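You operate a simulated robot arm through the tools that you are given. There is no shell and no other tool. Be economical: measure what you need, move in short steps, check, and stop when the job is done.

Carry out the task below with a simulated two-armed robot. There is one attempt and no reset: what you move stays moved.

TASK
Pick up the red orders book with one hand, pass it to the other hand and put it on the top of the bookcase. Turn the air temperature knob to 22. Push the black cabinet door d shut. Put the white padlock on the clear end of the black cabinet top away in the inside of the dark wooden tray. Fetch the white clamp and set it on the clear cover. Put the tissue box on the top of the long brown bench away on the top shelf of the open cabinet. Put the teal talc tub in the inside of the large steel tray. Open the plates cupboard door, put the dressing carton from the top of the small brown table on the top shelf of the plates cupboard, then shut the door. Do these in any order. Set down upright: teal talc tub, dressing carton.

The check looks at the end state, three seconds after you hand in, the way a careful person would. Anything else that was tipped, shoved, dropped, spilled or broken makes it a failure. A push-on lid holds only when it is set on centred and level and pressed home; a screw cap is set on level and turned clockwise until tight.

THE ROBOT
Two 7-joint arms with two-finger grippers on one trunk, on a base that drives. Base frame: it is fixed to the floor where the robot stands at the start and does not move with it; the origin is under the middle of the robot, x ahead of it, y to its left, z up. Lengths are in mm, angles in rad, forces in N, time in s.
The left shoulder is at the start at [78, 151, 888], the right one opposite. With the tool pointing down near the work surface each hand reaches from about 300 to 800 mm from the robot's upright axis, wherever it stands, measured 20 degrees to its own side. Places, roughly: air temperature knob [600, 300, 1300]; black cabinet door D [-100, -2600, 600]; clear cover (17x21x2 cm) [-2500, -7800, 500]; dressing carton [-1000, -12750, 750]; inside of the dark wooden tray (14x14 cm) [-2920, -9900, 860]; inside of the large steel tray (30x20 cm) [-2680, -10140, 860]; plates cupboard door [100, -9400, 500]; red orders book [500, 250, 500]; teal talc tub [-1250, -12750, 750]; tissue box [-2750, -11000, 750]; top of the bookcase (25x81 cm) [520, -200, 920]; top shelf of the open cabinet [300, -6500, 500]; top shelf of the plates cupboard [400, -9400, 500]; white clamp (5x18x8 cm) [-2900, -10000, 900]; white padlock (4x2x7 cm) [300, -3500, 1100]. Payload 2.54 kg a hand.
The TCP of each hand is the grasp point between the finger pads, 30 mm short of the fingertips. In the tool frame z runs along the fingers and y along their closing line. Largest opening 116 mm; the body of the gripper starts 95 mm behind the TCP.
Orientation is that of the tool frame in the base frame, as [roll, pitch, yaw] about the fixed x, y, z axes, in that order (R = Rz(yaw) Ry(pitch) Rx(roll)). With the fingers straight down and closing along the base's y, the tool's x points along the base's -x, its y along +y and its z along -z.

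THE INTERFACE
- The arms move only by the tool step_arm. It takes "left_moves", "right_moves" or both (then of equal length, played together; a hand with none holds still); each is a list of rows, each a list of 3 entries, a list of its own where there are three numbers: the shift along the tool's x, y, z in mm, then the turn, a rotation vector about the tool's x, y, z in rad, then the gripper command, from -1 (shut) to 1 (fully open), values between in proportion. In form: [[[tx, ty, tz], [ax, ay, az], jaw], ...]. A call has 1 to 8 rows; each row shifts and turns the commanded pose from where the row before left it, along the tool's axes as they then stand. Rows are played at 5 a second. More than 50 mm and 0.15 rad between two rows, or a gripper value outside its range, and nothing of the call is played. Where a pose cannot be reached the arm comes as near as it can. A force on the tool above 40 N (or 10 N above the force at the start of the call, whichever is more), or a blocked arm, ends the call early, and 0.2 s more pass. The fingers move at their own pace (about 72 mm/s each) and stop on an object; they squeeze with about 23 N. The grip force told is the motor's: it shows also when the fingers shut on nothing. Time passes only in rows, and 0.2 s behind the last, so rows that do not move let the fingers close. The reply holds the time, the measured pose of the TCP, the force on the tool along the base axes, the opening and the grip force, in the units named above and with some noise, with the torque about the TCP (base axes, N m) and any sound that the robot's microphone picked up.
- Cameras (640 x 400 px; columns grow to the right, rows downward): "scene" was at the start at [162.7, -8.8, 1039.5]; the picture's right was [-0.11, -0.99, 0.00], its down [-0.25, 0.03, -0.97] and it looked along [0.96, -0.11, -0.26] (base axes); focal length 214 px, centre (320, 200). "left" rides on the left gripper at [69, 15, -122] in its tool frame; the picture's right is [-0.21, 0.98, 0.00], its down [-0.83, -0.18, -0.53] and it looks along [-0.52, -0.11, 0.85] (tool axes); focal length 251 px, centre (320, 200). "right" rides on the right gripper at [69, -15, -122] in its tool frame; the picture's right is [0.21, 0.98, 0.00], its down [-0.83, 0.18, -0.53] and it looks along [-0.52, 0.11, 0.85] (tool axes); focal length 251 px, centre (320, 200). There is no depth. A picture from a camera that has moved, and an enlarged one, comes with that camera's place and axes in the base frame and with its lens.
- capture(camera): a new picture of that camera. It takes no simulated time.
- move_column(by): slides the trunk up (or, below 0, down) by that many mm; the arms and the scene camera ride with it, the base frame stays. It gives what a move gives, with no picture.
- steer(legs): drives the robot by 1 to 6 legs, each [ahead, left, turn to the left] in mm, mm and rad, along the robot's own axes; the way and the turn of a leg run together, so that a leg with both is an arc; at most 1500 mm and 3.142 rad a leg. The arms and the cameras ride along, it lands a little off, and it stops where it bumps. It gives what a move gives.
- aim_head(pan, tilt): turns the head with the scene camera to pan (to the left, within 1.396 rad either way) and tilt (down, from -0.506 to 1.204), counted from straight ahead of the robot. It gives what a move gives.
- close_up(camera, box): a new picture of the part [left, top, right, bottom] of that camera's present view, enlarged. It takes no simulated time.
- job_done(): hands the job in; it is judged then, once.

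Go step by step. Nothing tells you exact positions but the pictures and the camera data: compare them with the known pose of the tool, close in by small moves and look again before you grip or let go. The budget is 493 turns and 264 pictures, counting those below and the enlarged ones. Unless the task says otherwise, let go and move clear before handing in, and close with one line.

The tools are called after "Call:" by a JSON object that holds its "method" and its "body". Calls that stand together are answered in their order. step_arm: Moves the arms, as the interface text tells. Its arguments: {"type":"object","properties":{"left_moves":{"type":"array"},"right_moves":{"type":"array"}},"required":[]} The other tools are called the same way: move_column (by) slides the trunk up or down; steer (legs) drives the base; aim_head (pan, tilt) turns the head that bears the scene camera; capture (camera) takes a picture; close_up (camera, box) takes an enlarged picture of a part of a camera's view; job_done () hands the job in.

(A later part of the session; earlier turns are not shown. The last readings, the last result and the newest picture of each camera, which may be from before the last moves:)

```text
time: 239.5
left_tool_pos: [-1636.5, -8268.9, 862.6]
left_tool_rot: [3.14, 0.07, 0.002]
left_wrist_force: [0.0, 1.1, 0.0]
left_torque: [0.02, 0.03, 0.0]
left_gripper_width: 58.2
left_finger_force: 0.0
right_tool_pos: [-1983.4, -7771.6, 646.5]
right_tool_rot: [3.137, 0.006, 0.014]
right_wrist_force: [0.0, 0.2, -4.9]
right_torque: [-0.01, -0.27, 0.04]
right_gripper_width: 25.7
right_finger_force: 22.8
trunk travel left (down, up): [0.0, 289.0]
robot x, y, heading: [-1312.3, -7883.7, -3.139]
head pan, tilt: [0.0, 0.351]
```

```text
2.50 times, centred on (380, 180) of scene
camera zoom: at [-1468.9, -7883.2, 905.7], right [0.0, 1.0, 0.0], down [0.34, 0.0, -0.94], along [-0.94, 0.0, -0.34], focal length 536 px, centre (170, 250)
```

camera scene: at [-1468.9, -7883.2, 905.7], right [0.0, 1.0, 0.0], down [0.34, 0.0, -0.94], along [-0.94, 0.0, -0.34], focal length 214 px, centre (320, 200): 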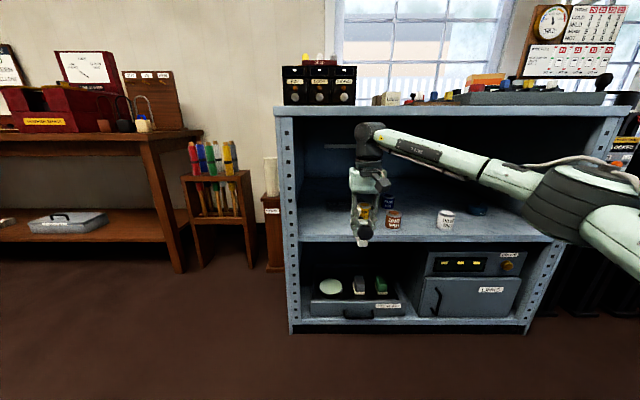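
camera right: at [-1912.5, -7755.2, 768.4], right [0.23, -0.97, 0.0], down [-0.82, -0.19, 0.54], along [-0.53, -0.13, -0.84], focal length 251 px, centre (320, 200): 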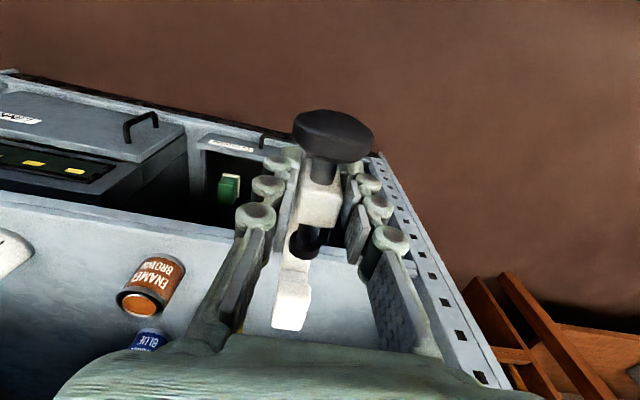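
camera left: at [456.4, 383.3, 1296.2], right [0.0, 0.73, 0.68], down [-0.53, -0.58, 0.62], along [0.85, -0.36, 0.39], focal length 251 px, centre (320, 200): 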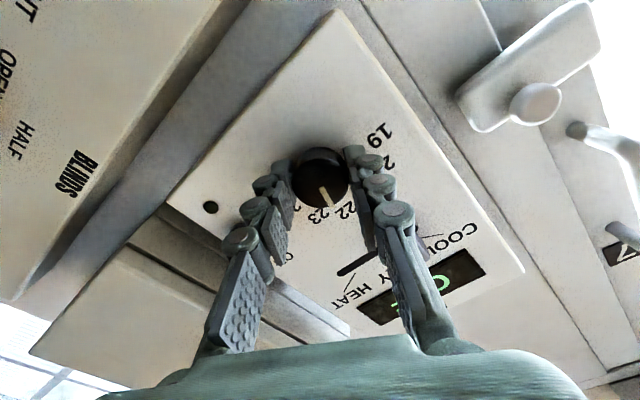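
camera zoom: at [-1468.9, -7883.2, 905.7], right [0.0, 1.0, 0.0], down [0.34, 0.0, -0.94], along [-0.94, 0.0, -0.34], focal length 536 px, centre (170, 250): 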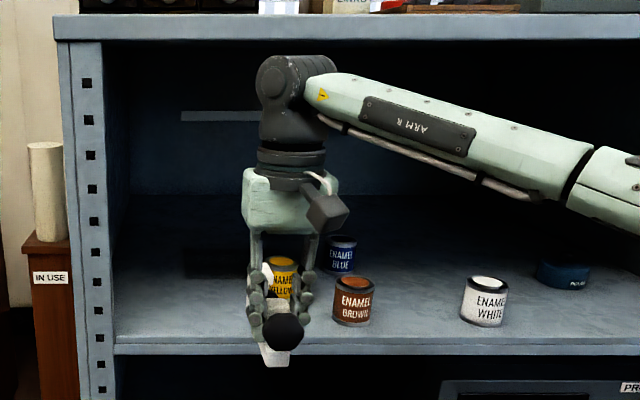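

Yellow can is at y≈−7712; I shift the hand to y≈−7790 for clearance and lower a little, then advance partway.

Call:
{"method": "step_arm", "body": {"right_moves": [[[0, 19, 9], [0, 0, -0.014], -1]]}}

Call:
{"method": "steer", "body": {"legs": [[150, 0, 0]]}}

Call:
{"method": "capture", "body": {"camera": "scene"}}

Call:
{"method": "capture", "body": {"camera": "right"}}

```text
time: 239.9
left_tool_pos: [-1635.6, -8269.2, 862.2]
left_tool_rot: [3.139, 0.069, 0.003]
left_wrist_force: [-0.2, 0.3, -0.1]
left_torque: [0.0, 0.02, 0.0]
left_gripper_width: 57.9
left_finger_force: 0.1
right_tool_pos: [-1982.2, -7790.7, 636.3]
right_tool_rot: [3.138, 0.007, 0.026]
right_wrist_force: [0.4, 1.2, -5.3]
right_torque: [-0.02, -0.26, -0.02]
right_gripper_width: 25.7
right_finger_force: 22.9
trunk travel left (down, up): [0.0, 289.0]
robot x, y, heading: [-1308.6, -7886.6, -3.139]
head pan, tilt: [0.0, 0.351]
```

```text
time: 241.3
left_tool_pos: [-1785.4, -8270.7, 861.8]
left_tool_rot: [3.142, 0.071, 0.002]
left_wrist_force: [-0.7, -0.3, -0.9]
left_torque: [0.03, 0.0, -0.01]
left_gripper_width: 58.2
left_finger_force: 0.1
right_tool_pos: [-2132.4, -7792.0, 638.2]
right_tool_rot: [3.138, 0.007, 0.028]
right_wrist_force: [-0.9, -0.3, -4.8]
right_torque: [-0.02, -0.24, -0.01]
right_gripper_width: 25.4
right_finger_force: 23.1
trunk travel left (down, up): [0.0, 289.0]
robot x, y, heading: [-1461.3, -7886.2, -3.138]
head pan, tilt: [0.0, 0.351]
```

```text
156 pictures are left
camera scene: at [-1618.8, -7883.7, 905.7], right [0.0, 1.0, 0.0], down [0.34, 0.0, -0.94], along [-0.94, 0.0, -0.34], focal length 214 px, centre (320, 200)
```

scene: 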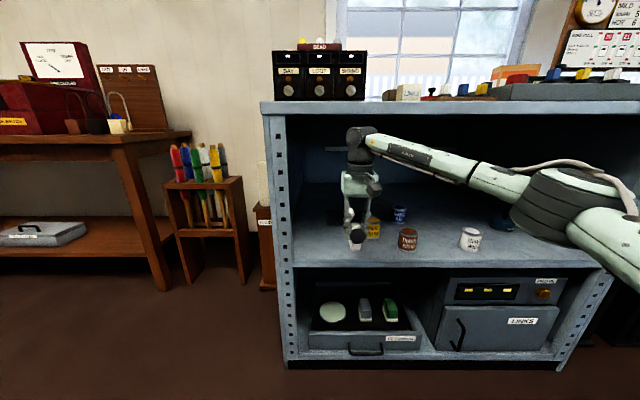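

```text
155 pictures are left
camera right: at [-2061.5, -7774.1, 759.2], right [0.24, -0.97, 0.0], down [-0.82, -0.2, 0.54], along [-0.52, -0.13, -0.84], focal length 251 px, centre (320, 200)
```

right: 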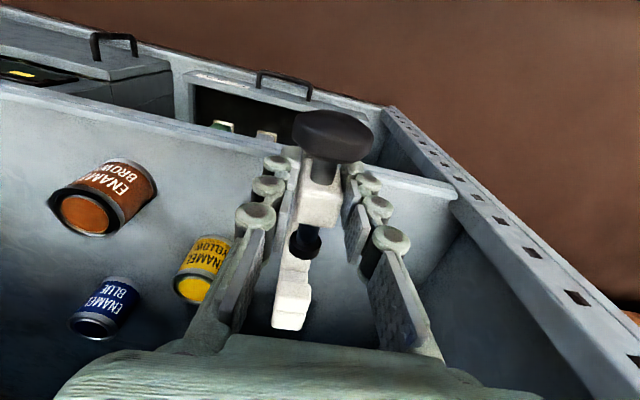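

Clearances look fine (top ≈25 mm, can ≈20 mm). Advance another 120 mm.

Call:
{"method": "step_arm", "body": {"right_moves": [[[0, 2, 0], [0, 0, 0.026], -1]]}}

Call:
{"method": "steer", "body": {"legs": [[120, 0, 0]]}}

Call:
{"method": "capture", "body": {"camera": "right"}}

Call:
{"method": "close_up", "body": {"camera": "scene", "box": [260, 80, 460, 280]}}

```text
time: 241.7
left_tool_pos: [-1785.0, -8270.1, 863.3]
left_tool_rot: [3.139, 0.07, 0.001]
left_wrist_force: [0.4, -0.1, -0.5]
left_torque: [0.02, -0.01, 0.01]
left_gripper_width: 58.2
left_finger_force: 0.0
right_tool_pos: [-2132.1, -7793.7, 636.9]
right_tool_rot: [3.138, 0.007, 0.002]
right_wrist_force: [0.5, 0.4, -5.5]
right_torque: [-0.01, -0.26, 0.0]
right_gripper_width: 25.5
right_finger_force: 23.3
trunk travel left (down, up): [0.0, 289.0]
robot x, y, heading: [-1460.2, -7883.3, -3.137]
head pan, tilt: [0.0, 0.351]
```

```text
time: 242.9
left_tool_pos: [-1905.2, -8271.1, 863.2]
left_tool_rot: [3.141, 0.07, 0.001]
left_wrist_force: [-0.1, 0.0, 0.6]
left_torque: [-0.01, 0.0, 0.02]
left_gripper_width: 58.0
left_finger_force: 0.0
right_tool_pos: [-2251.6, -7793.4, 636.0]
right_tool_rot: [3.137, 0.008, 0.003]
right_wrist_force: [-0.4, -0.2, -4.5]
right_torque: [-0.03, -0.25, 0.03]
right_gripper_width: 25.7
right_finger_force: 23.1
trunk travel left (down, up): [0.0, 289.0]
robot x, y, heading: [-1578.1, -7882.6, -3.136]
head pan, tilt: [0.0, 0.351]
```

```text
154 pictures are left
camera right: at [-2180.2, -7778.6, 759.2], right [0.22, -0.98, 0.0], down [-0.82, -0.18, 0.54], along [-0.53, -0.12, -0.84], focal length 251 px, centre (320, 200)
```

right: 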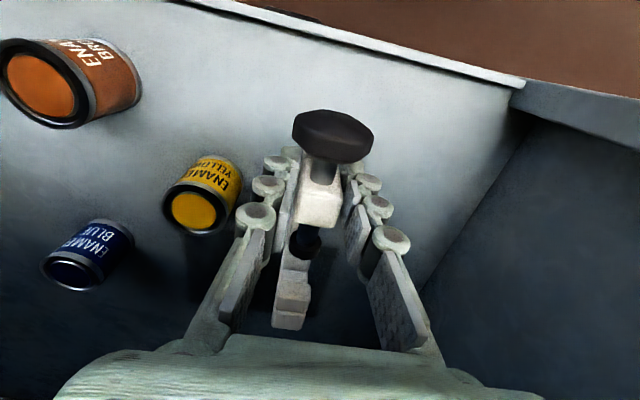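

```text
2.00 times, centred on (360, 180) of scene
camera zoom: at [-1737.9, -7884.1, 905.7], right [0.0, 1.0, 0.0], down [0.34, 0.0, -0.94], along [-0.94, 0.0, -0.34], focal length 429 px, centre (240, 240)
```

zoom: 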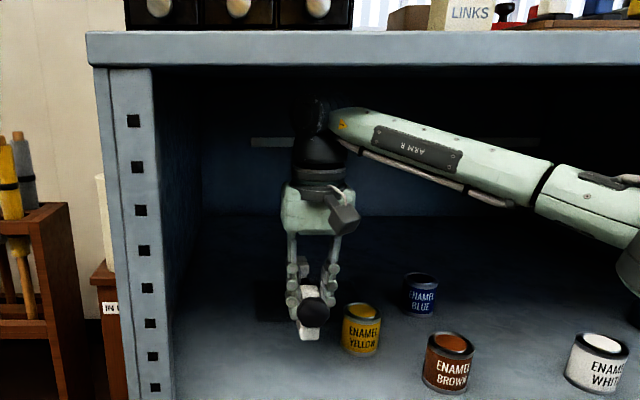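

Call:
{"method": "steer", "body": {"legs": [[100, 0, 0]]}}

Call:
{"method": "capture", "body": {"camera": "right"}}

Call:
{"method": "aim_head", "body": {"pan": -0.1, "tilt": 0.5}}

Call:
{"method": "close_up", "body": {"camera": "scene", "box": [230, 80, 430, 280]}}

```text
time: 244.1
left_tool_pos: [-2001.5, -8271.4, 863.1]
left_tool_rot: [3.14, 0.071, 0.003]
left_wrist_force: [0.4, -0.2, -1.0]
left_torque: [-0.02, -0.01, -0.01]
left_gripper_width: 57.9
left_finger_force: 0.0
right_tool_pos: [-2349.3, -7797.3, 636.6]
right_tool_rot: [3.134, 0.005, 0.002]
right_wrist_force: [0.1, 0.0, -5.1]
right_torque: [0.0, -0.25, -0.02]
right_gripper_width: 25.6
right_finger_force: 23.0
trunk travel left (down, up): [0.0, 289.0]
robot x, y, heading: [-1676.2, -7886.8, -3.133]
head pan, tilt: [0.0, 0.351]
```

```text
152 pictures are left
camera right: at [-2278.2, -7780.3, 759.2], right [0.22, -0.98, 0.0], down [-0.82, -0.18, 0.54], along [-0.53, -0.12, -0.84], focal length 251 px, centre (320, 200)
```

right: 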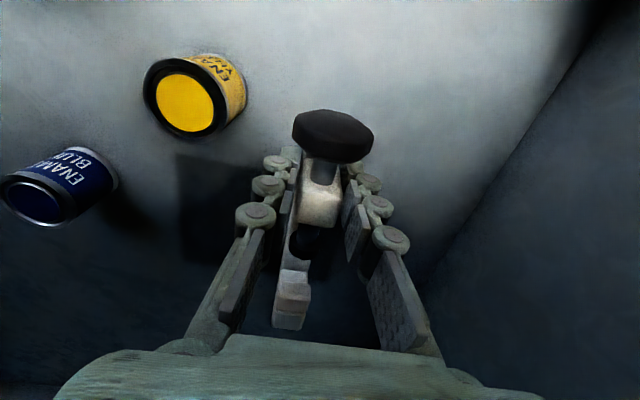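

```text
time: 244.8
left_tool_pos: [-2000.6, -8271.5, 862.9]
left_tool_rot: [3.141, 0.069, 0.005]
left_wrist_force: [0.2, 0.2, 0.3]
left_torque: [0.03, -0.02, 0.0]
left_gripper_width: 58.0
left_finger_force: 0.1
right_tool_pos: [-2348.3, -7796.7, 636.8]
right_tool_rot: [3.137, 0.008, 0.003]
right_wrist_force: [0.3, -0.1, -5.9]
right_torque: [0.01, -0.26, 0.0]
right_gripper_width: 25.5
right_finger_force: 23.0
trunk travel left (down, up): [0.0, 289.0]
robot x, y, heading: [-1677.8, -7887.2, -3.138]
head pan, tilt: [-0.099, 0.499]
```

```text
2.00 times, centred on (330, 180) of scene
camera zoom: at [-1833.2, -7875.8, 892.1], right [0.09, 1.0, 0.0], down [0.48, -0.04, -0.88], along [-0.87, 0.08, -0.48], focal length 429 px, centre (300, 240)
```

zoom: 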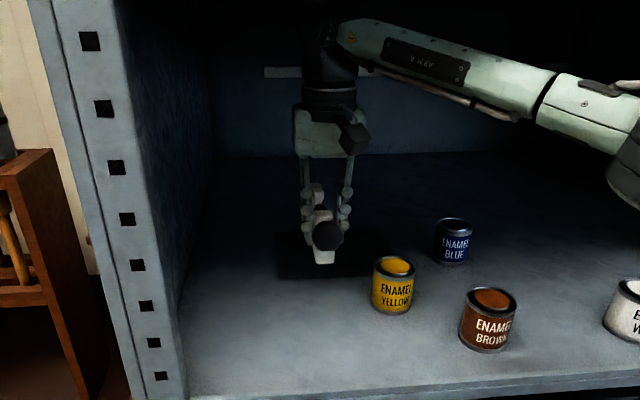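

The hand camera says shelf ≈ z 500, can top 568, and the cover spans about x −2410…−2580, y −7660…−7870 (centre −2495, −7765). I go further in: base 60, arm 40 mm.

Call:
{"method": "steer", "body": {"legs": [[60, 0, 0]]}}

Call:
{"method": "step_arm", "body": {"right_moves": [[[-20, 0, 10], [0, 0, 0], -1], [[-20, -5, 10], [0, 0, 0], -1]]}}

Call:
{"method": "capture", "body": {"camera": "right"}}

Call:
{"method": "close_up", "body": {"camera": "scene", "box": [230, 80, 430, 280]}}

```text
time: 245.8
left_tool_pos: [-2062.6, -8271.8, 861.8]
left_tool_rot: [3.139, 0.069, 0.003]
left_wrist_force: [0.0, -0.2, -0.1]
left_torque: [-0.01, 0.0, 0.02]
left_gripper_width: 58.0
left_finger_force: 0.0
right_tool_pos: [-2408.4, -7794.5, 636.2]
right_tool_rot: [3.138, 0.007, 0.004]
right_wrist_force: [0.0, 0.2, -5.3]
right_torque: [0.0, -0.28, 0.0]
right_gripper_width: 25.6
right_finger_force: 22.9
trunk travel left (down, up): [0.0, 289.0]
robot x, y, heading: [-1736.5, -7884.8, -3.139]
head pan, tilt: [-0.099, 0.499]
```

```text
time: 246.4
left_tool_pos: [-2061.6, -8271.0, 862.5]
left_tool_rot: [3.139, 0.071, 0.004]
left_wrist_force: [0.3, 0.0, -0.1]
left_torque: [0.01, 0.01, 0.0]
left_gripper_width: 58.0
left_finger_force: 0.0
right_tool_pos: [-2449.0, -7789.8, 617.0]
right_tool_rot: [3.14, 0.007, 0.002]
right_wrist_force: [0.9, -0.3, -5.5]
right_torque: [-0.01, -0.23, 0.03]
right_gripper_width: 25.7
right_finger_force: 22.8
trunk travel left (down, up): [0.0, 289.0]
robot x, y, heading: [-1733.5, -7890.8, -3.138]
head pan, tilt: [-0.099, 0.499]
```

```text
150 pictures are left
camera right: at [-2378.6, -7774.8, 738.0], right [0.22, -0.98, 0.0], down [-0.82, -0.18, 0.54], along [-0.53, -0.12, -0.84], focal length 251 px, centre (320, 200)
```

right: 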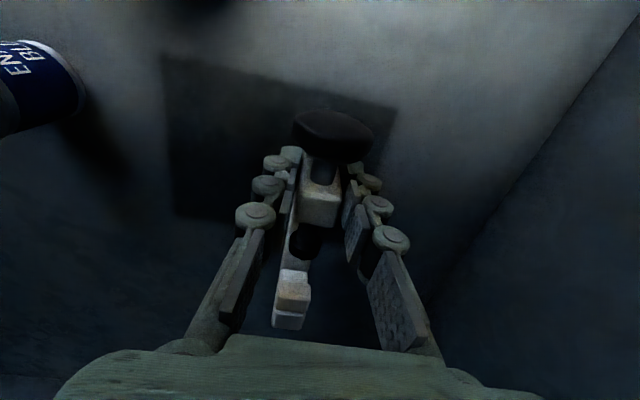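

```text
2.00 times, centred on (330, 180) of scene
camera zoom: at [-1893.1, -7876.0, 892.0], right [0.09, 1.0, 0.0], down [0.48, -0.05, -0.88], along [-0.87, 0.08, -0.48], focal length 429 px, centre (300, 240)
```

zoom: 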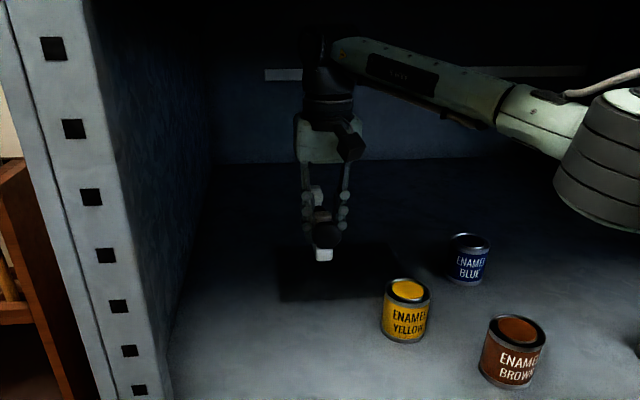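

The cover is confirmed (top z≈496, x −2418…−2587, y −7858…−7647). Lower gently.

Call:
{"method": "step_arm", "body": {"right_moves": [[[0, -5, 20], [0, 0, 0], -1], [[0, -5, 15], [0, 0, 0], -1], [[0, 0, 10], [0, 0, 0], -1], [[0, 0, 5], [0, 0, 0], -1]]}}

Call:
{"method": "capture", "body": {"camera": "right"}}

Call:
{"method": "close_up", "body": {"camera": "scene", "box": [270, 130, 390, 250]}}

```text
time: 247.4
left_tool_pos: [-2061.1, -8272.3, 863.4]
left_tool_rot: [3.141, 0.071, 0.003]
left_wrist_force: [0.7, 0.5, -0.3]
left_torque: [0.0, -0.02, -0.01]
left_gripper_width: 58.0
left_finger_force: 0.0
right_tool_pos: [-2449.1, -7780.9, 568.2]
right_tool_rot: [3.138, 0.009, 0.004]
right_wrist_force: [2.4, 0.3, 3.1]
right_torque: [0.02, 0.62, -0.01]
right_gripper_width: 25.7
right_finger_force: 23.1
trunk travel left (down, up): [0.0, 289.0]
robot x, y, heading: [-1741.2, -7885.9, -3.139]
head pan, tilt: [-0.099, 0.499]
```

```text
148 pictures are left
camera right: at [-2378.4, -7765.6, 689.9], right [0.22, -0.98, 0.0], down [-0.82, -0.18, 0.54], along [-0.53, -0.12, -0.84], focal length 251 px, centre (320, 200)
```

right: 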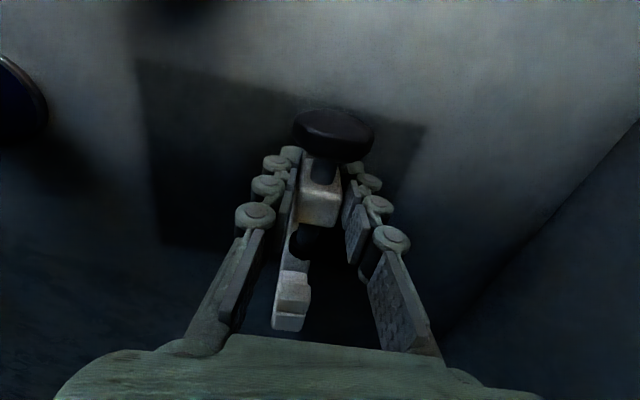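

```text
3.33 times, centred on (330, 190) of scene
camera zoom: at [-1892.3, -7876.1, 892.5], right [0.09, 1.0, 0.0], down [0.48, -0.05, -0.88], along [-0.87, 0.08, -0.48], focal length 715 px, centre (287, 233)
```

zoom: 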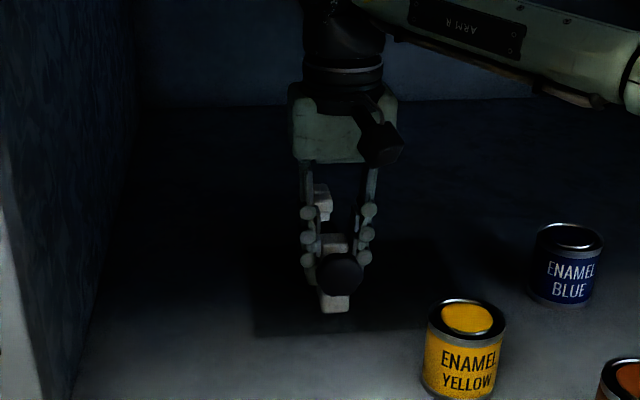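

The far end of the clamp touches first. Lower a few more mm so it levels, watching the force.

Call:
{"method": "step_arm", "body": {"right_moves": [[[0, 0, 3], [0, 0, 0], -1], [[0, 0, 3], [0, 0, 0], -1], [[0, 0, 3], [0, 0, 0], -1]]}}

Call:
{"method": "close_up", "body": {"camera": "scene", "box": [290, 150, 370, 230]}}

```text
time: 248.2
left_tool_pos: [-2061.4, -8271.7, 865.1]
left_tool_rot: [3.14, 0.072, 0.003]
left_wrist_force: [-0.1, -1.1, -0.1]
left_torque: [0.02, -0.01, -0.01]
left_gripper_width: 58.1
left_finger_force: 0.2
right_tool_pos: [-2449.4, -7781.5, 561.5]
right_tool_rot: [3.136, 0.012, 0.003]
right_wrist_force: [-2.4, 0.5, 18.4]
right_torque: [-0.02, 0.15, -0.03]
right_gripper_width: 26.0
right_finger_force: 23.4
trunk travel left (down, up): [0.0, 289.0]
robot x, y, heading: [-1739.1, -7885.8, -3.136]
head pan, tilt: [-0.099, 0.499]
```

```text
5.00 times, centred on (330, 190) of scene
camera zoom: at [-1891.5, -7876.3, 892.6], right [0.09, 1.0, 0.0], down [0.47, -0.04, -0.88], along [-0.88, 0.08, -0.48], focal length 1072 px, centre (270, 250)
```

zoom: 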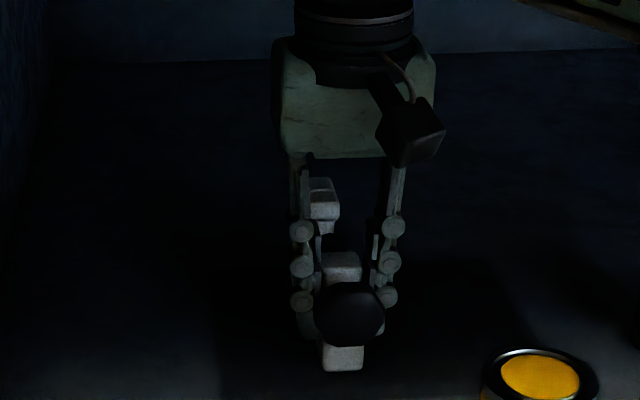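

Force is now centred: it sits flat. Release gently and rise.

Call:
{"method": "step_arm", "body": {"right_moves": [[[0, 0, -1], [0, 0, 0], -0.4], [[0, 0, 0], [0, 0, 0], -0.3], [[0, 0, 0], [0, 0, 0], -0.1], [[0, 0, 0], [0, 0, 0], -0.1]]}}

Call:
{"method": "capture", "body": {"camera": "right"}}

```text
time: 249.2
left_tool_pos: [-2060.1, -8271.8, 862.6]
left_tool_rot: [3.14, 0.071, 0.004]
left_wrist_force: [0.0, 0.6, 0.2]
left_torque: [0.01, 0.01, -0.01]
left_gripper_width: 58.1
left_finger_force: 0.1
right_tool_pos: [-2448.8, -7781.7, 559.4]
right_tool_rot: [3.137, 0.007, 0.002]
right_wrist_force: [0.8, 0.1, 0.1]
right_torque: [0.02, 0.01, 0.02]
right_gripper_width: 51.9
right_finger_force: 0.1
trunk travel left (down, up): [0.0, 289.0]
robot x, y, heading: [-1734.0, -7884.8, -3.139]
head pan, tilt: [-0.099, 0.499]
```

```text
145 pictures are left
camera right: at [-2378.5, -7765.4, 681.5], right [0.22, -0.98, 0.0], down [-0.82, -0.18, 0.54], along [-0.53, -0.12, -0.84], focal length 251 px, centre (320, 200)
```

right: 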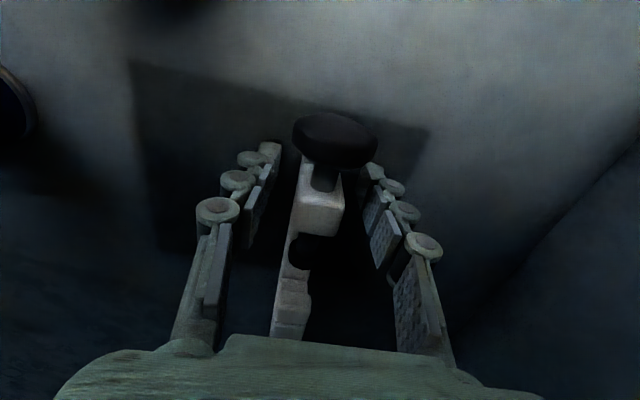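

Call:
{"method": "step_arm", "body": {"right_moves": [[[0, 0, -25], [0, 0, 0], -0.1], [[0, 0, -30], [0, 0, 0], -0.1], [[0, 0, -20], [0, 0, 0], -0.1]]}}

Call:
{"method": "steer", "body": {"legs": [[-450, 0, 0]]}}

Call:
{"method": "close_up", "body": {"camera": "scene", "box": [270, 130, 430, 250]}}

```text
time: 250.0
left_tool_pos: [-2062.2, -8271.8, 862.7]
left_tool_rot: [3.139, 0.073, 0.003]
left_wrist_force: [-0.6, 0.9, 0.2]
left_torque: [0.05, 0.01, -0.01]
left_gripper_width: 58.1
left_finger_force: 0.1
right_tool_pos: [-2448.7, -7781.1, 634.7]
right_tool_rot: [3.138, 0.005, 0.004]
right_wrist_force: [-0.7, -1.1, -0.1]
right_torque: [0.0, 0.02, 0.02]
right_gripper_width: 52.1
right_finger_force: 0.1
trunk travel left (down, up): [0.0, 289.0]
robot x, y, heading: [-1737.2, -7881.6, -3.136]
head pan, tilt: [-0.099, 0.499]
```

```text
time: 252.6
left_tool_pos: [-1620.3, -8270.3, 863.1]
left_tool_rot: [3.139, 0.07, 0.005]
left_wrist_force: [0.7, -0.5, 0.5]
left_torque: [-0.03, 0.01, 0.01]
left_gripper_width: 57.9
left_finger_force: 0.0
right_tool_pos: [-2007.4, -7780.1, 634.1]
right_tool_rot: [3.139, 0.007, 0.006]
right_wrist_force: [-0.1, 0.0, -0.2]
right_torque: [0.01, 0.01, 0.01]
right_gripper_width: 52.4
right_finger_force: 0.2
trunk travel left (down, up): [0.0, 289.0]
robot x, y, heading: [-1297.1, -7882.9, -3.13]
head pan, tilt: [-0.099, 0.499]
```

```text
3.33 times, centred on (350, 190) of scene
camera zoom: at [-1452.2, -7873.9, 892.2], right [0.09, 1.0, 0.0], down [0.48, -0.04, -0.88], along [-0.87, 0.08, -0.48], focal length 715 px, centre (220, 233)
```

zoom: 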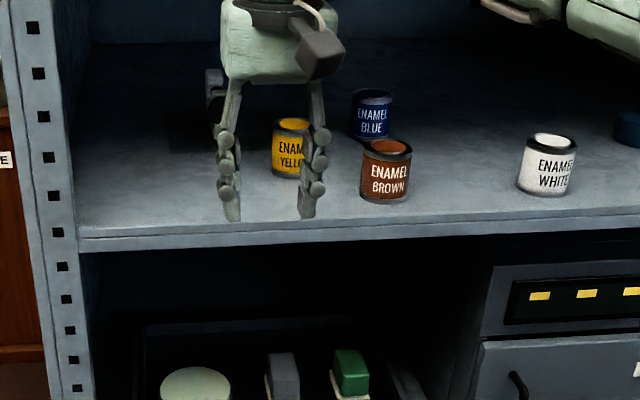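

Clamp placed. Raise the trunk, confirm, then strafe left toward the tissue box.

Call:
{"method": "move_column", "body": {"by": 220}}

Call:
{"method": "close_up", "body": {"camera": "scene", "box": [270, 160, 430, 280]}}

Call:
{"method": "steer", "body": {"legs": [[-50, 1050, 0], [0, 1050, 0], [0, 950, 0]]}}

Call:
{"method": "capture", "body": {"camera": "scene"}}

```text
time: 255.0
left_tool_pos: [-1619.0, -8269.1, 1082.6]
left_tool_rot: [3.14, 0.068, 0.004]
left_wrist_force: [0.3, -0.3, -0.6]
left_torque: [-0.01, -0.03, 0.05]
left_gripper_width: 57.9
left_finger_force: 0.2
right_tool_pos: [-2007.5, -7780.6, 854.3]
right_tool_rot: [3.136, 0.007, 0.006]
right_wrist_force: [0.1, 0.1, -0.1]
right_torque: [-0.02, 0.01, 0.01]
right_gripper_width: 52.1
right_finger_force: 0.1
trunk travel left (down, up): [-220.0, 69.0]
robot x, y, heading: [-1297.1, -7884.1, -3.138]
head pan, tilt: [-0.099, 0.499]
```

```text
3.33 times, centred on (350, 220) of scene
camera zoom: at [-1452.2, -7873.9, 1112.1], right [0.09, 1.0, 0.0], down [0.48, -0.04, -0.88], along [-0.87, 0.08, -0.48], focal length 715 px, centre (220, 133)
```

zoom: 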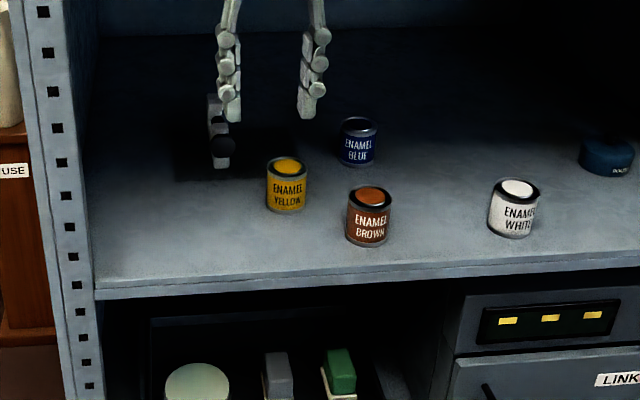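

```text
time: 284.3
left_tool_pos: [-1529.4, -11305.9, 1082.9]
left_tool_rot: [3.139, 0.07, 0.014]
left_wrist_force: [-0.4, -0.4, -0.2]
left_torque: [-0.01, -0.05, 0.01]
left_gripper_width: 58.0
left_finger_force: 0.2
right_tool_pos: [-1921.6, -10820.0, 853.7]
right_tool_rot: [3.14, 0.006, 0.013]
right_wrist_force: [0.7, 0.2, 0.5]
right_torque: [-0.02, -0.01, 0.0]
right_gripper_width: 52.3
right_finger_force: 0.1
trunk travel left (down, up): [-220.0, 69.0]
robot x, y, heading: [-1211.9, -10919.7, -3.121]
head pan, tilt: [-0.099, 0.499]
```

```text
142 pictures are left
camera scene: at [-1365.6, -10909.3, 1112.2], right [0.08, 1.0, 0.0], down [0.48, -0.04, -0.88], along [-0.87, 0.07, -0.48], focal length 214 px, centre (320, 200)
```

scene: 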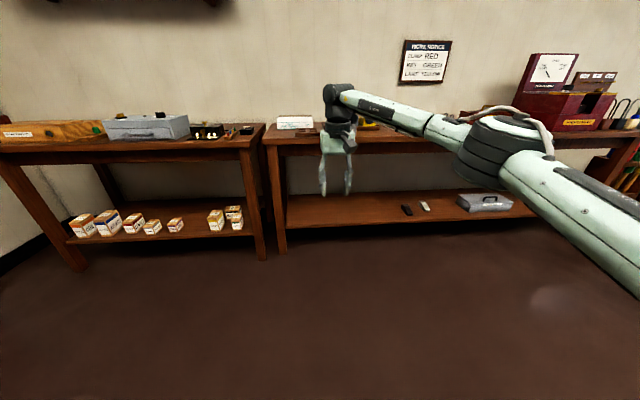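

Raise the right hand and approach the tissue box.

Call:
{"method": "step_arm", "body": {"right_moves": [[[25, 0, -45], [0, 0, 0], 1], [[25, 0, -45], [0, 0, 0], 1], [[25, 0, -45], [0, 0, 0], 1], [[0, 0, -45], [0, 0, 0], 1]]}}

Call:
{"method": "steer", "body": {"legs": [[750, 200, -0.02]]}}

Call:
{"method": "capture", "body": {"camera": "scene"}}

Call:
{"method": "capture", "body": {"camera": "right"}}

```text
refused: row 1 steps farther than a row can; nothing moved
```

```text
time: 287.7
left_tool_pos: [-2172.8, -11464.9, 1082.4]
left_tool_rot: [3.139, 0.07, -0.009]
left_wrist_force: [0.2, 0.3, 0.6]
left_torque: [-0.07, 0.02, 0.04]
left_gripper_width: 58.0
left_finger_force: 0.0
right_tool_pos: [-2545.1, -10968.7, 853.8]
right_tool_rot: [-3.138, -0.025, -0.005]
right_wrist_force: [-0.2, 0.2, 0.5]
right_torque: [-0.01, 0.01, 0.02]
right_gripper_width: 52.3
right_finger_force: 0.1
trunk travel left (down, up): [-220.0, 69.0]
robot x, y, heading: [-1839.5, -11084.8, 3.133]
head pan, tilt: [-0.099, 0.499]
stopped in leg 1: the force on the tool passed its limit at 96 N (the readings are from after the stop); the commanded pose is now the measured one
```

```text
141 pictures are left
camera scene: at [-1998.4, -11072.0, 1112.1], right [0.11, 0.99, 0.0], down [0.48, -0.05, -0.88], along [-0.87, 0.09, -0.48], focal length 214 px, centre (320, 200)
```

scene: 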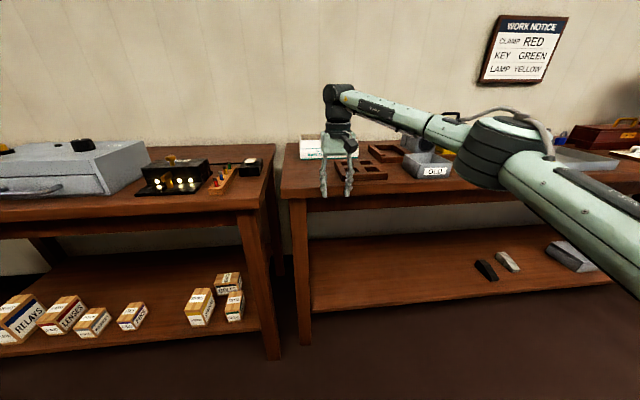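

```text
140 pictures are left
camera right: at [-2477.6, -10954.5, 977.3], right [0.21, -0.98, 0.0], down [-0.84, -0.18, 0.51], along [-0.5, -0.11, -0.86], focal length 251 px, centre (320, 200)
```

right: 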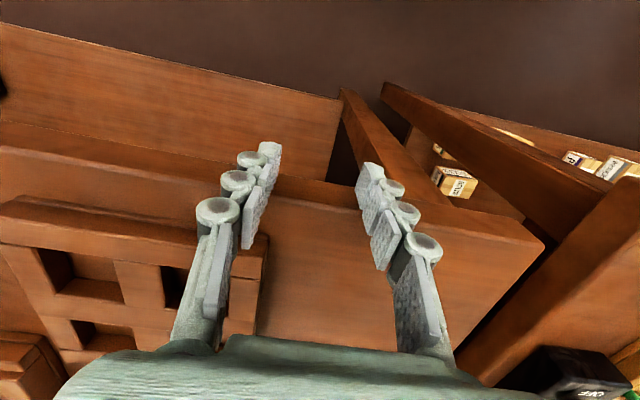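

The hand met the bench edge because the lift was refused. Back off, lift and inspect for anything moved.

Call:
{"method": "steer", "body": {"legs": [[-150, 0, 0]]}}

Call:
{"method": "step_arm", "body": {"right_moves": [[[0, 0, -45], [0, 0, 0], 1], [[0, 0, -45], [0, 0, 0], 1], [[0, 0, -45], [0, 0, 0], 1], [[0, 0, -45], [0, 0, 0], 1]]}}

Call:
{"method": "capture", "body": {"camera": "scene"}}

Call:
{"method": "capture", "body": {"camera": "right"}}

```text
time: 289.0
left_tool_pos: [-2028.1, -11464.6, 1082.7]
left_tool_rot: [3.139, 0.068, -0.01]
left_wrist_force: [0.4, 0.0, 0.1]
left_torque: [-0.01, 0.03, 0.01]
left_gripper_width: 57.9
left_finger_force: 0.0
right_tool_pos: [-2399.3, -10968.0, 853.7]
right_tool_rot: [-3.14, -0.022, -0.007]
right_wrist_force: [0.2, 0.5, 0.1]
right_torque: [-0.02, 0.04, -0.02]
right_gripper_width: 52.3
right_finger_force: 0.1
trunk travel left (down, up): [-220.0, 69.0]
robot x, y, heading: [-1696.6, -11088.6, 3.134]
head pan, tilt: [-0.099, 0.499]
```

```text
time: 290.0
left_tool_pos: [-2028.8, -11465.6, 1083.4]
left_tool_rot: [3.138, 0.07, -0.013]
left_wrist_force: [-0.7, 0.9, 0.2]
left_torque: [-0.08, -0.03, 0.02]
left_gripper_width: 58.2
left_finger_force: 0.0
right_tool_pos: [-2394.6, -10964.2, 1020.6]
right_tool_rot: [-3.141, -0.022, -0.007]
right_wrist_force: [-0.7, 1.5, -0.9]
right_torque: [-0.09, -0.04, 0.01]
right_gripper_width: 116.1
right_finger_force: 0.0
right hand out of reach, approached as far as the arm can: row 4
trunk travel left (down, up): [-220.0, 69.0]
robot x, y, heading: [-1699.1, -11083.3, 3.132]
head pan, tilt: [-0.099, 0.499]
```

```text
139 pictures are left
camera scene: at [-1854.2, -11071.3, 1112.1], right [0.11, 0.99, 0.0], down [0.48, -0.05, -0.88], along [-0.87, 0.1, -0.48], focal length 214 px, centre (320, 200)
```

scene: 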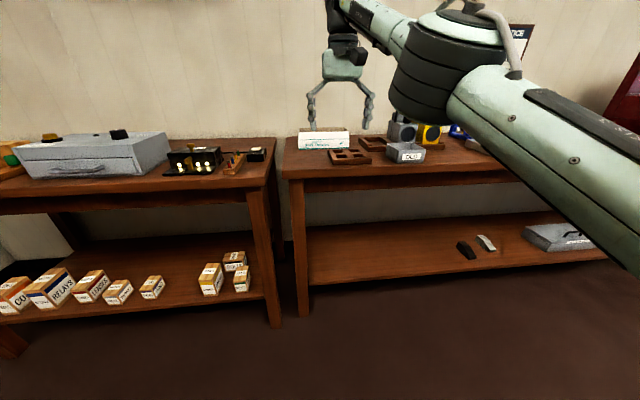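

```text
138 pictures are left
camera right: at [-2328.0, -10949.8, 1144.4], right [0.21, -0.98, 0.0], down [-0.84, -0.18, 0.51], along [-0.5, -0.11, -0.86], focal length 251 px, centre (320, 200)
```

right: 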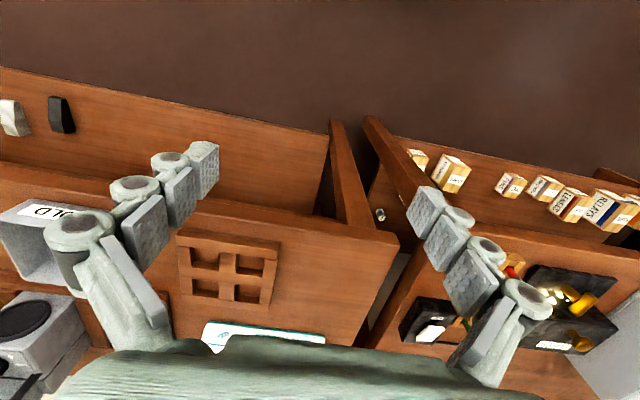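

Call:
{"method": "close_up", "body": {"camera": "scene", "box": [270, 90, 450, 190]}}

```text
3.56 times, centred on (360, 140) of scene
camera zoom: at [-1854.2, -11071.3, 1112.1], right [0.11, 0.99, 0.0], down [0.48, -0.05, -0.88], along [-0.87, 0.1, -0.48], focal length 763 px, centre (178, 413)
```

zoom: 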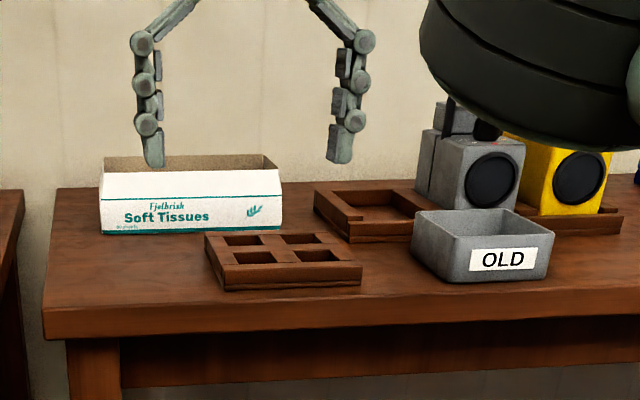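

Everything's in place. Drive 380 mm closer with the raised hand and look down at the tissue box.

Call:
{"method": "steer", "body": {"legs": [[380, 60, 0]]}}

Call:
{"method": "capture", "body": {"camera": "right"}}

Call:
{"method": "capture", "body": {"camera": "scene"}}

```text
time: 292.5
left_tool_pos: [-2414.7, -11525.8, 1082.6]
left_tool_rot: [3.14, 0.071, -0.004]
left_wrist_force: [0.2, -0.1, 0.3]
left_torque: [-0.01, -0.02, 0.0]
left_gripper_width: 57.8
left_finger_force: 0.0
right_tool_pos: [-2785.5, -11029.1, 1021.0]
right_tool_rot: [-3.139, -0.024, 0.001]
right_wrist_force: [-0.4, -0.2, -0.4]
right_torque: [-0.02, -0.02, 0.02]
right_gripper_width: 116.1
right_finger_force: 0.1
trunk travel left (down, up): [-220.0, 69.0]
robot x, y, heading: [-2086.4, -11139.3, 3.139]
head pan, tilt: [-0.099, 0.499]
```

```text
136 pictures are left
camera right: at [-2718.9, -11013.8, 1144.3], right [0.22, -0.98, 0.0], down [-0.84, -0.18, 0.51], along [-0.5, -0.11, -0.86], focal length 251 px, centre (320, 200)
```

right: 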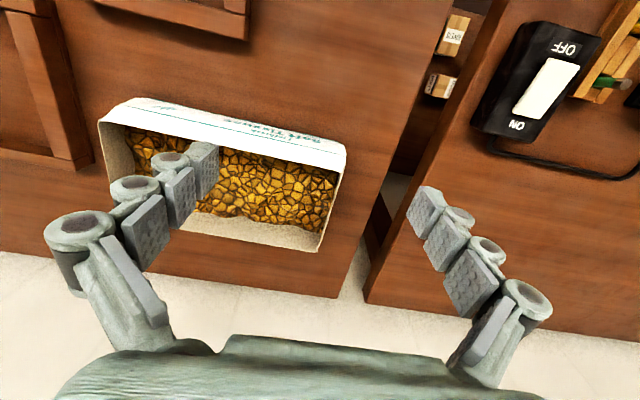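

```text
135 pictures are left
camera scene: at [-2243.8, -11131.0, 1112.1], right [0.1, 0.99, 0.0], down [0.48, -0.05, -0.88], along [-0.87, 0.09, -0.48], focal length 214 px, centre (320, 200)
```

scene: 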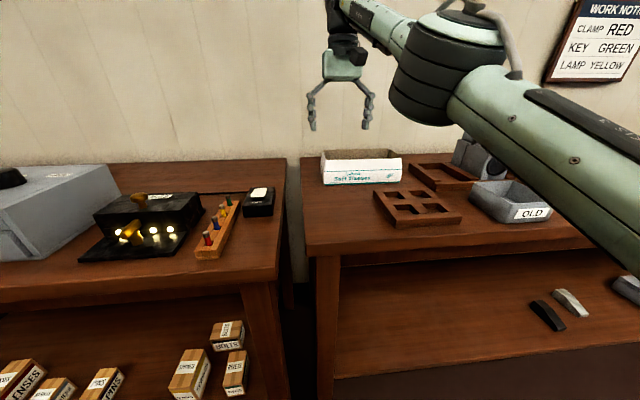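

The box is an open carton (≈98 × 208 × 75 mm) filled with loose bits, so it must stay level. I'll turn the right hand 90° and grip it across its 98 mm depth at the middle, (−2858, −10949).

Call:
{"method": "step_arm", "body": {"right_moves": [[[0, 0, 0], [0, -0.02, 0.145], 1], [[0, 0, 0], [0, 0, 0.145], 1], [[0, 0, 0], [0, 0, 0.145], 1], [[0, 0, 0], [0, 0, 0.145], 1], [[0, 0, 0], [0, 0, 0.145], 1], [[0, 0, 0], [0, 0, 0.145], 1]]}}

Call:
{"method": "step_arm", "body": {"right_moves": [[[0, 0, 0], [0, 0, 0.145], 1], [[0, 0, 0], [0, 0, 0.145], 1], [[0, 0, 0], [0, 0, 0.145], 1], [[0, 0, 0], [0, 0, 0.145], 1], [[0, 0, 0], [0, 0, 0.12], 1]]}}

Call:
{"method": "steer", "body": {"legs": [[55, 0, 0]]}}

Call:
{"method": "capture", "body": {"camera": "right"}}

```text
time: 293.9
left_tool_pos: [-2413.8, -11525.4, 1082.8]
left_tool_rot: [3.141, 0.069, -0.003]
left_wrist_force: [0.2, -0.4, -0.4]
left_torque: [0.02, -0.02, 0.0]
left_gripper_width: 57.9
left_finger_force: 0.1
right_tool_pos: [-2788.5, -11030.0, 1022.0]
right_tool_rot: [-3.134, 0.002, -0.87]
right_wrist_force: [-0.1, -0.5, -1.7]
right_torque: [0.01, -0.04, -0.02]
right_gripper_width: 115.9
right_finger_force: 0.0
right hand out of reach, approached as far as the arm can: row 1
trunk travel left (down, up): [-220.0, 69.0]
robot x, y, heading: [-2084.6, -11139.6, 3.139]
head pan, tilt: [-0.099, 0.499]
```

```text
time: 295.1
left_tool_pos: [-2415.1, -11524.6, 1082.5]
left_tool_rot: [3.14, 0.071, -0.002]
left_wrist_force: [-0.1, -1.1, 0.0]
left_torque: [-0.02, 0.02, 0.0]
left_gripper_width: 57.5
left_finger_force: 0.0
right_tool_pos: [-2788.9, -11028.6, 1022.6]
right_tool_rot: [-3.138, 0.002, -1.571]
right_wrist_force: [-0.5, 0.7, 0.3]
right_torque: [0.0, 0.01, -0.01]
right_gripper_width: 116.0
right_finger_force: 0.1
trunk travel left (down, up): [-220.0, 69.0]
robot x, y, heading: [-2084.9, -11143.3, 3.133]
head pan, tilt: [-0.099, 0.499]
```

```text
time: 296.1
left_tool_pos: [-2469.9, -11524.3, 1081.8]
left_tool_rot: [3.141, 0.07, -0.006]
left_wrist_force: [-0.3, -0.7, -0.3]
left_torque: [0.03, -0.03, -0.01]
left_gripper_width: 57.9
left_finger_force: 0.0
right_tool_pos: [-2844.0, -11028.3, 1022.3]
right_tool_rot: [-3.135, 0.004, -1.569]
right_wrist_force: [-0.9, -0.2, 0.1]
right_torque: [-0.02, -0.05, 0.01]
right_gripper_width: 116.1
right_finger_force: 0.1
trunk travel left (down, up): [-220.0, 69.0]
robot x, y, heading: [-2138.8, -11141.0, 3.135]
head pan, tilt: [-0.099, 0.499]
```

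```text
134 pictures are left
camera right: at [-2828.3, -11098.6, 1143.7], right [-0.98, -0.22, -0.01], down [-0.19, 0.82, 0.54], along [-0.11, 0.52, -0.84], focal length 251 px, centre (320, 200)
```

right: 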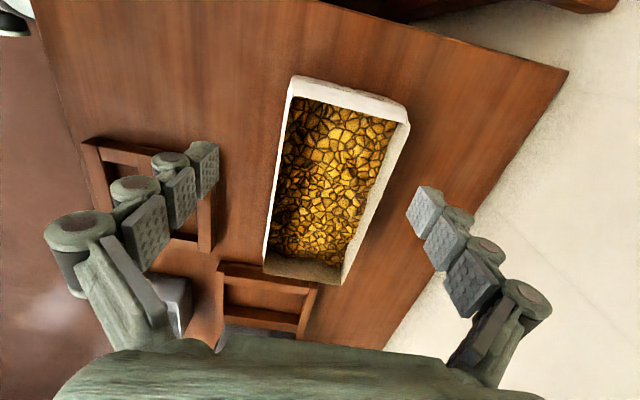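

Box: x −2810…−2911, y −10848…−11058, centre (−2861, −10953). Move above the centre and check finger clearance.

Call:
{"method": "step_arm", "body": {"right_moves": [[[-38, 8, 0], [0, 0, 0], 1], [[-37, 9, 0], [0, 0, 0], 1], [[0, 0, 25], [0, 0, 0], 1]]}}

Call:
{"method": "capture", "body": {"camera": "right"}}

Call:
{"method": "close_up", "body": {"camera": "scene", "box": [280, 60, 460, 220]}}

```text
time: 296.9
left_tool_pos: [-2469.8, -11525.1, 1082.9]
left_tool_rot: [3.141, 0.071, -0.006]
left_wrist_force: [0.5, -0.7, 0.5]
left_torque: [0.0, 0.0, -0.01]
left_gripper_width: 58.0
left_finger_force: 0.0
right_tool_pos: [-2851.2, -10953.1, 997.1]
right_tool_rot: [-3.136, 0.002, -1.567]
right_wrist_force: [0.1, 0.1, 0.3]
right_torque: [0.02, 0.05, 0.0]
right_gripper_width: 115.9
right_finger_force: 0.0
right hand out of reach, approached as far as the arm can: row 1, 2
trunk travel left (down, up): [-220.0, 69.0]
robot x, y, heading: [-2142.2, -11138.9, 3.143]
head pan, tilt: [-0.099, 0.499]
```

```text
133 pictures are left
camera right: at [-2836.1, -11023.2, 1118.6], right [-0.98, -0.22, -0.01], down [-0.19, 0.82, 0.54], along [-0.11, 0.52, -0.84], focal length 251 px, centre (320, 200)
```

right: 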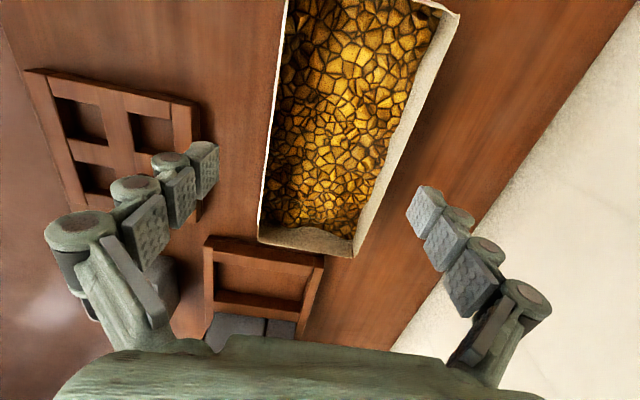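

```text
2.50 times, centred on (370, 140) of scene
camera zoom: at [-2298.3, -11130.5, 1112.1], right [0.1, 0.99, 0.0], down [0.48, -0.05, -0.88], along [-0.87, 0.09, -0.48], focal length 536 px, centre (195, 350)
```

zoom: 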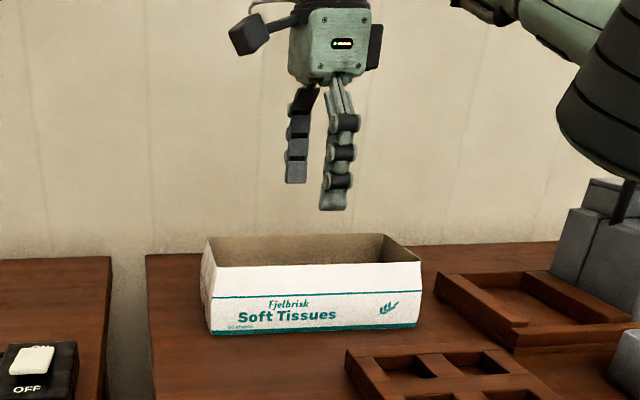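

Lower to just above the rim while reaching the centre line, and check x.

Call:
{"method": "step_arm", "body": {"right_moves": [[[0, 5, 15], [0, 0, 0], 1], [[0, 5, 12], [0, 0, 0], 1]]}}

Call:
{"method": "capture", "body": {"camera": "right"}}

Call:
{"method": "close_up", "body": {"camera": "scene", "box": [310, 90, 430, 200]}}

```text
time: 297.5
left_tool_pos: [-2470.2, -11526.1, 1081.5]
left_tool_rot: [3.14, 0.072, -0.004]
left_wrist_force: [-0.2, 0.0, -0.1]
left_torque: [0.01, 0.04, -0.01]
left_gripper_width: 58.1
left_finger_force: 0.0
right_tool_pos: [-2860.5, -10952.7, 969.7]
right_tool_rot: [-3.138, 0.004, -1.57]
right_wrist_force: [0.3, 0.2, 0.3]
right_torque: [0.0, 0.01, 0.02]
right_gripper_width: 115.9
right_finger_force: 0.1
trunk travel left (down, up): [-220.0, 69.0]
robot x, y, heading: [-2142.9, -11140.6, 3.138]
head pan, tilt: [-0.099, 0.499]
```

```text
131 pictures are left
camera right: at [-2844.8, -11022.7, 1092.2], right [-0.98, -0.22, 0.0], down [-0.18, 0.82, 0.54], along [-0.11, 0.52, -0.84], focal length 251 px, centre (320, 200)
```

right: 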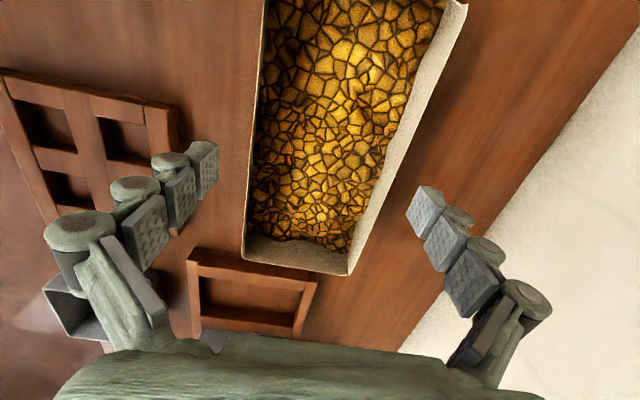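

```text
3.64 times, centred on (370, 145) of scene
camera zoom: at [-2298.1, -11130.8, 1112.2], right [0.1, 0.99, 0.0], down [0.48, -0.05, -0.88], along [-0.87, 0.09, -0.48], focal length 780 px, centre (138, 400)
```

zoom: 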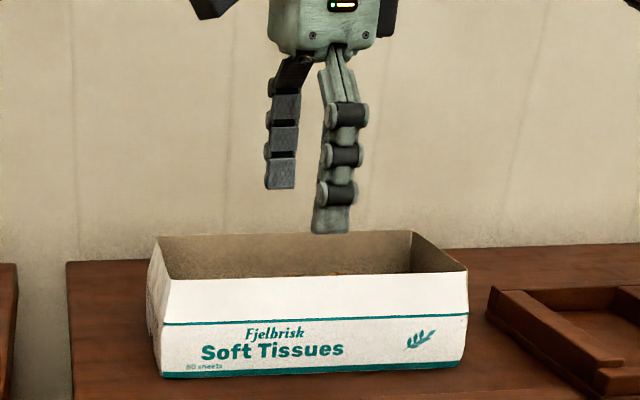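

Centre is ≈ −2863. Shift 3 mm and descend in small steps.

Call:
{"method": "step_arm", "body": {"right_moves": [[[0, 3, 0], [0, 0, 0], 1], [[0, 0, 10], [0, 0, 0], 1], [[0, 0, 10], [0, 0, 0], 1], [[0, 0, 8], [0, 0, 0], 1]]}}

Call:
{"method": "capture", "body": {"camera": "right"}}

Call:
{"method": "close_up", "body": {"camera": "scene", "box": [310, 90, 430, 200]}}

```text
time: 298.5
left_tool_pos: [-2468.6, -11525.4, 1082.4]
left_tool_rot: [3.139, 0.071, -0.004]
left_wrist_force: [-0.4, 0.0, 0.3]
left_torque: [0.0, 0.01, -0.04]
left_gripper_width: 58.1
left_finger_force: 0.0
right_tool_pos: [-2865.4, -10951.2, 940.6]
right_tool_rot: [-3.137, 0.004, -1.568]
right_wrist_force: [-0.6, 1.6, 0.4]
right_torque: [-0.03, -0.01, 0.01]
right_gripper_width: 115.8
right_finger_force: 0.0
trunk travel left (down, up): [-220.0, 69.0]
robot x, y, heading: [-2144.0, -11139.4, 3.137]
head pan, tilt: [-0.099, 0.499]
```

```text
129 pictures are left
camera right: at [-2848.9, -11021.5, 1062.5], right [-0.98, -0.22, -0.01], down [-0.19, 0.82, 0.54], along [-0.11, 0.52, -0.84], focal length 251 px, centre (320, 200)
```

right: 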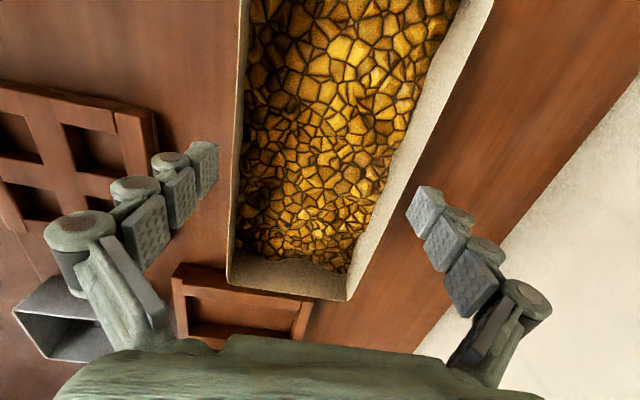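

```text
3.64 times, centred on (370, 145) of scene
camera zoom: at [-2298.1, -11130.7, 1112.2], right [0.1, 0.99, 0.0], down [0.48, -0.05, -0.88], along [-0.87, 0.09, -0.48], focal length 780 px, centre (138, 400)
```

zoom: 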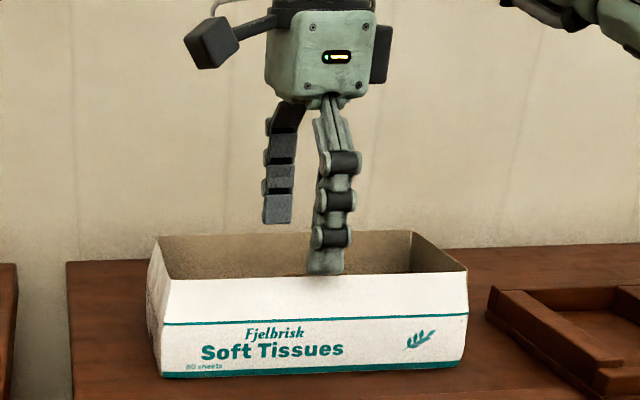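

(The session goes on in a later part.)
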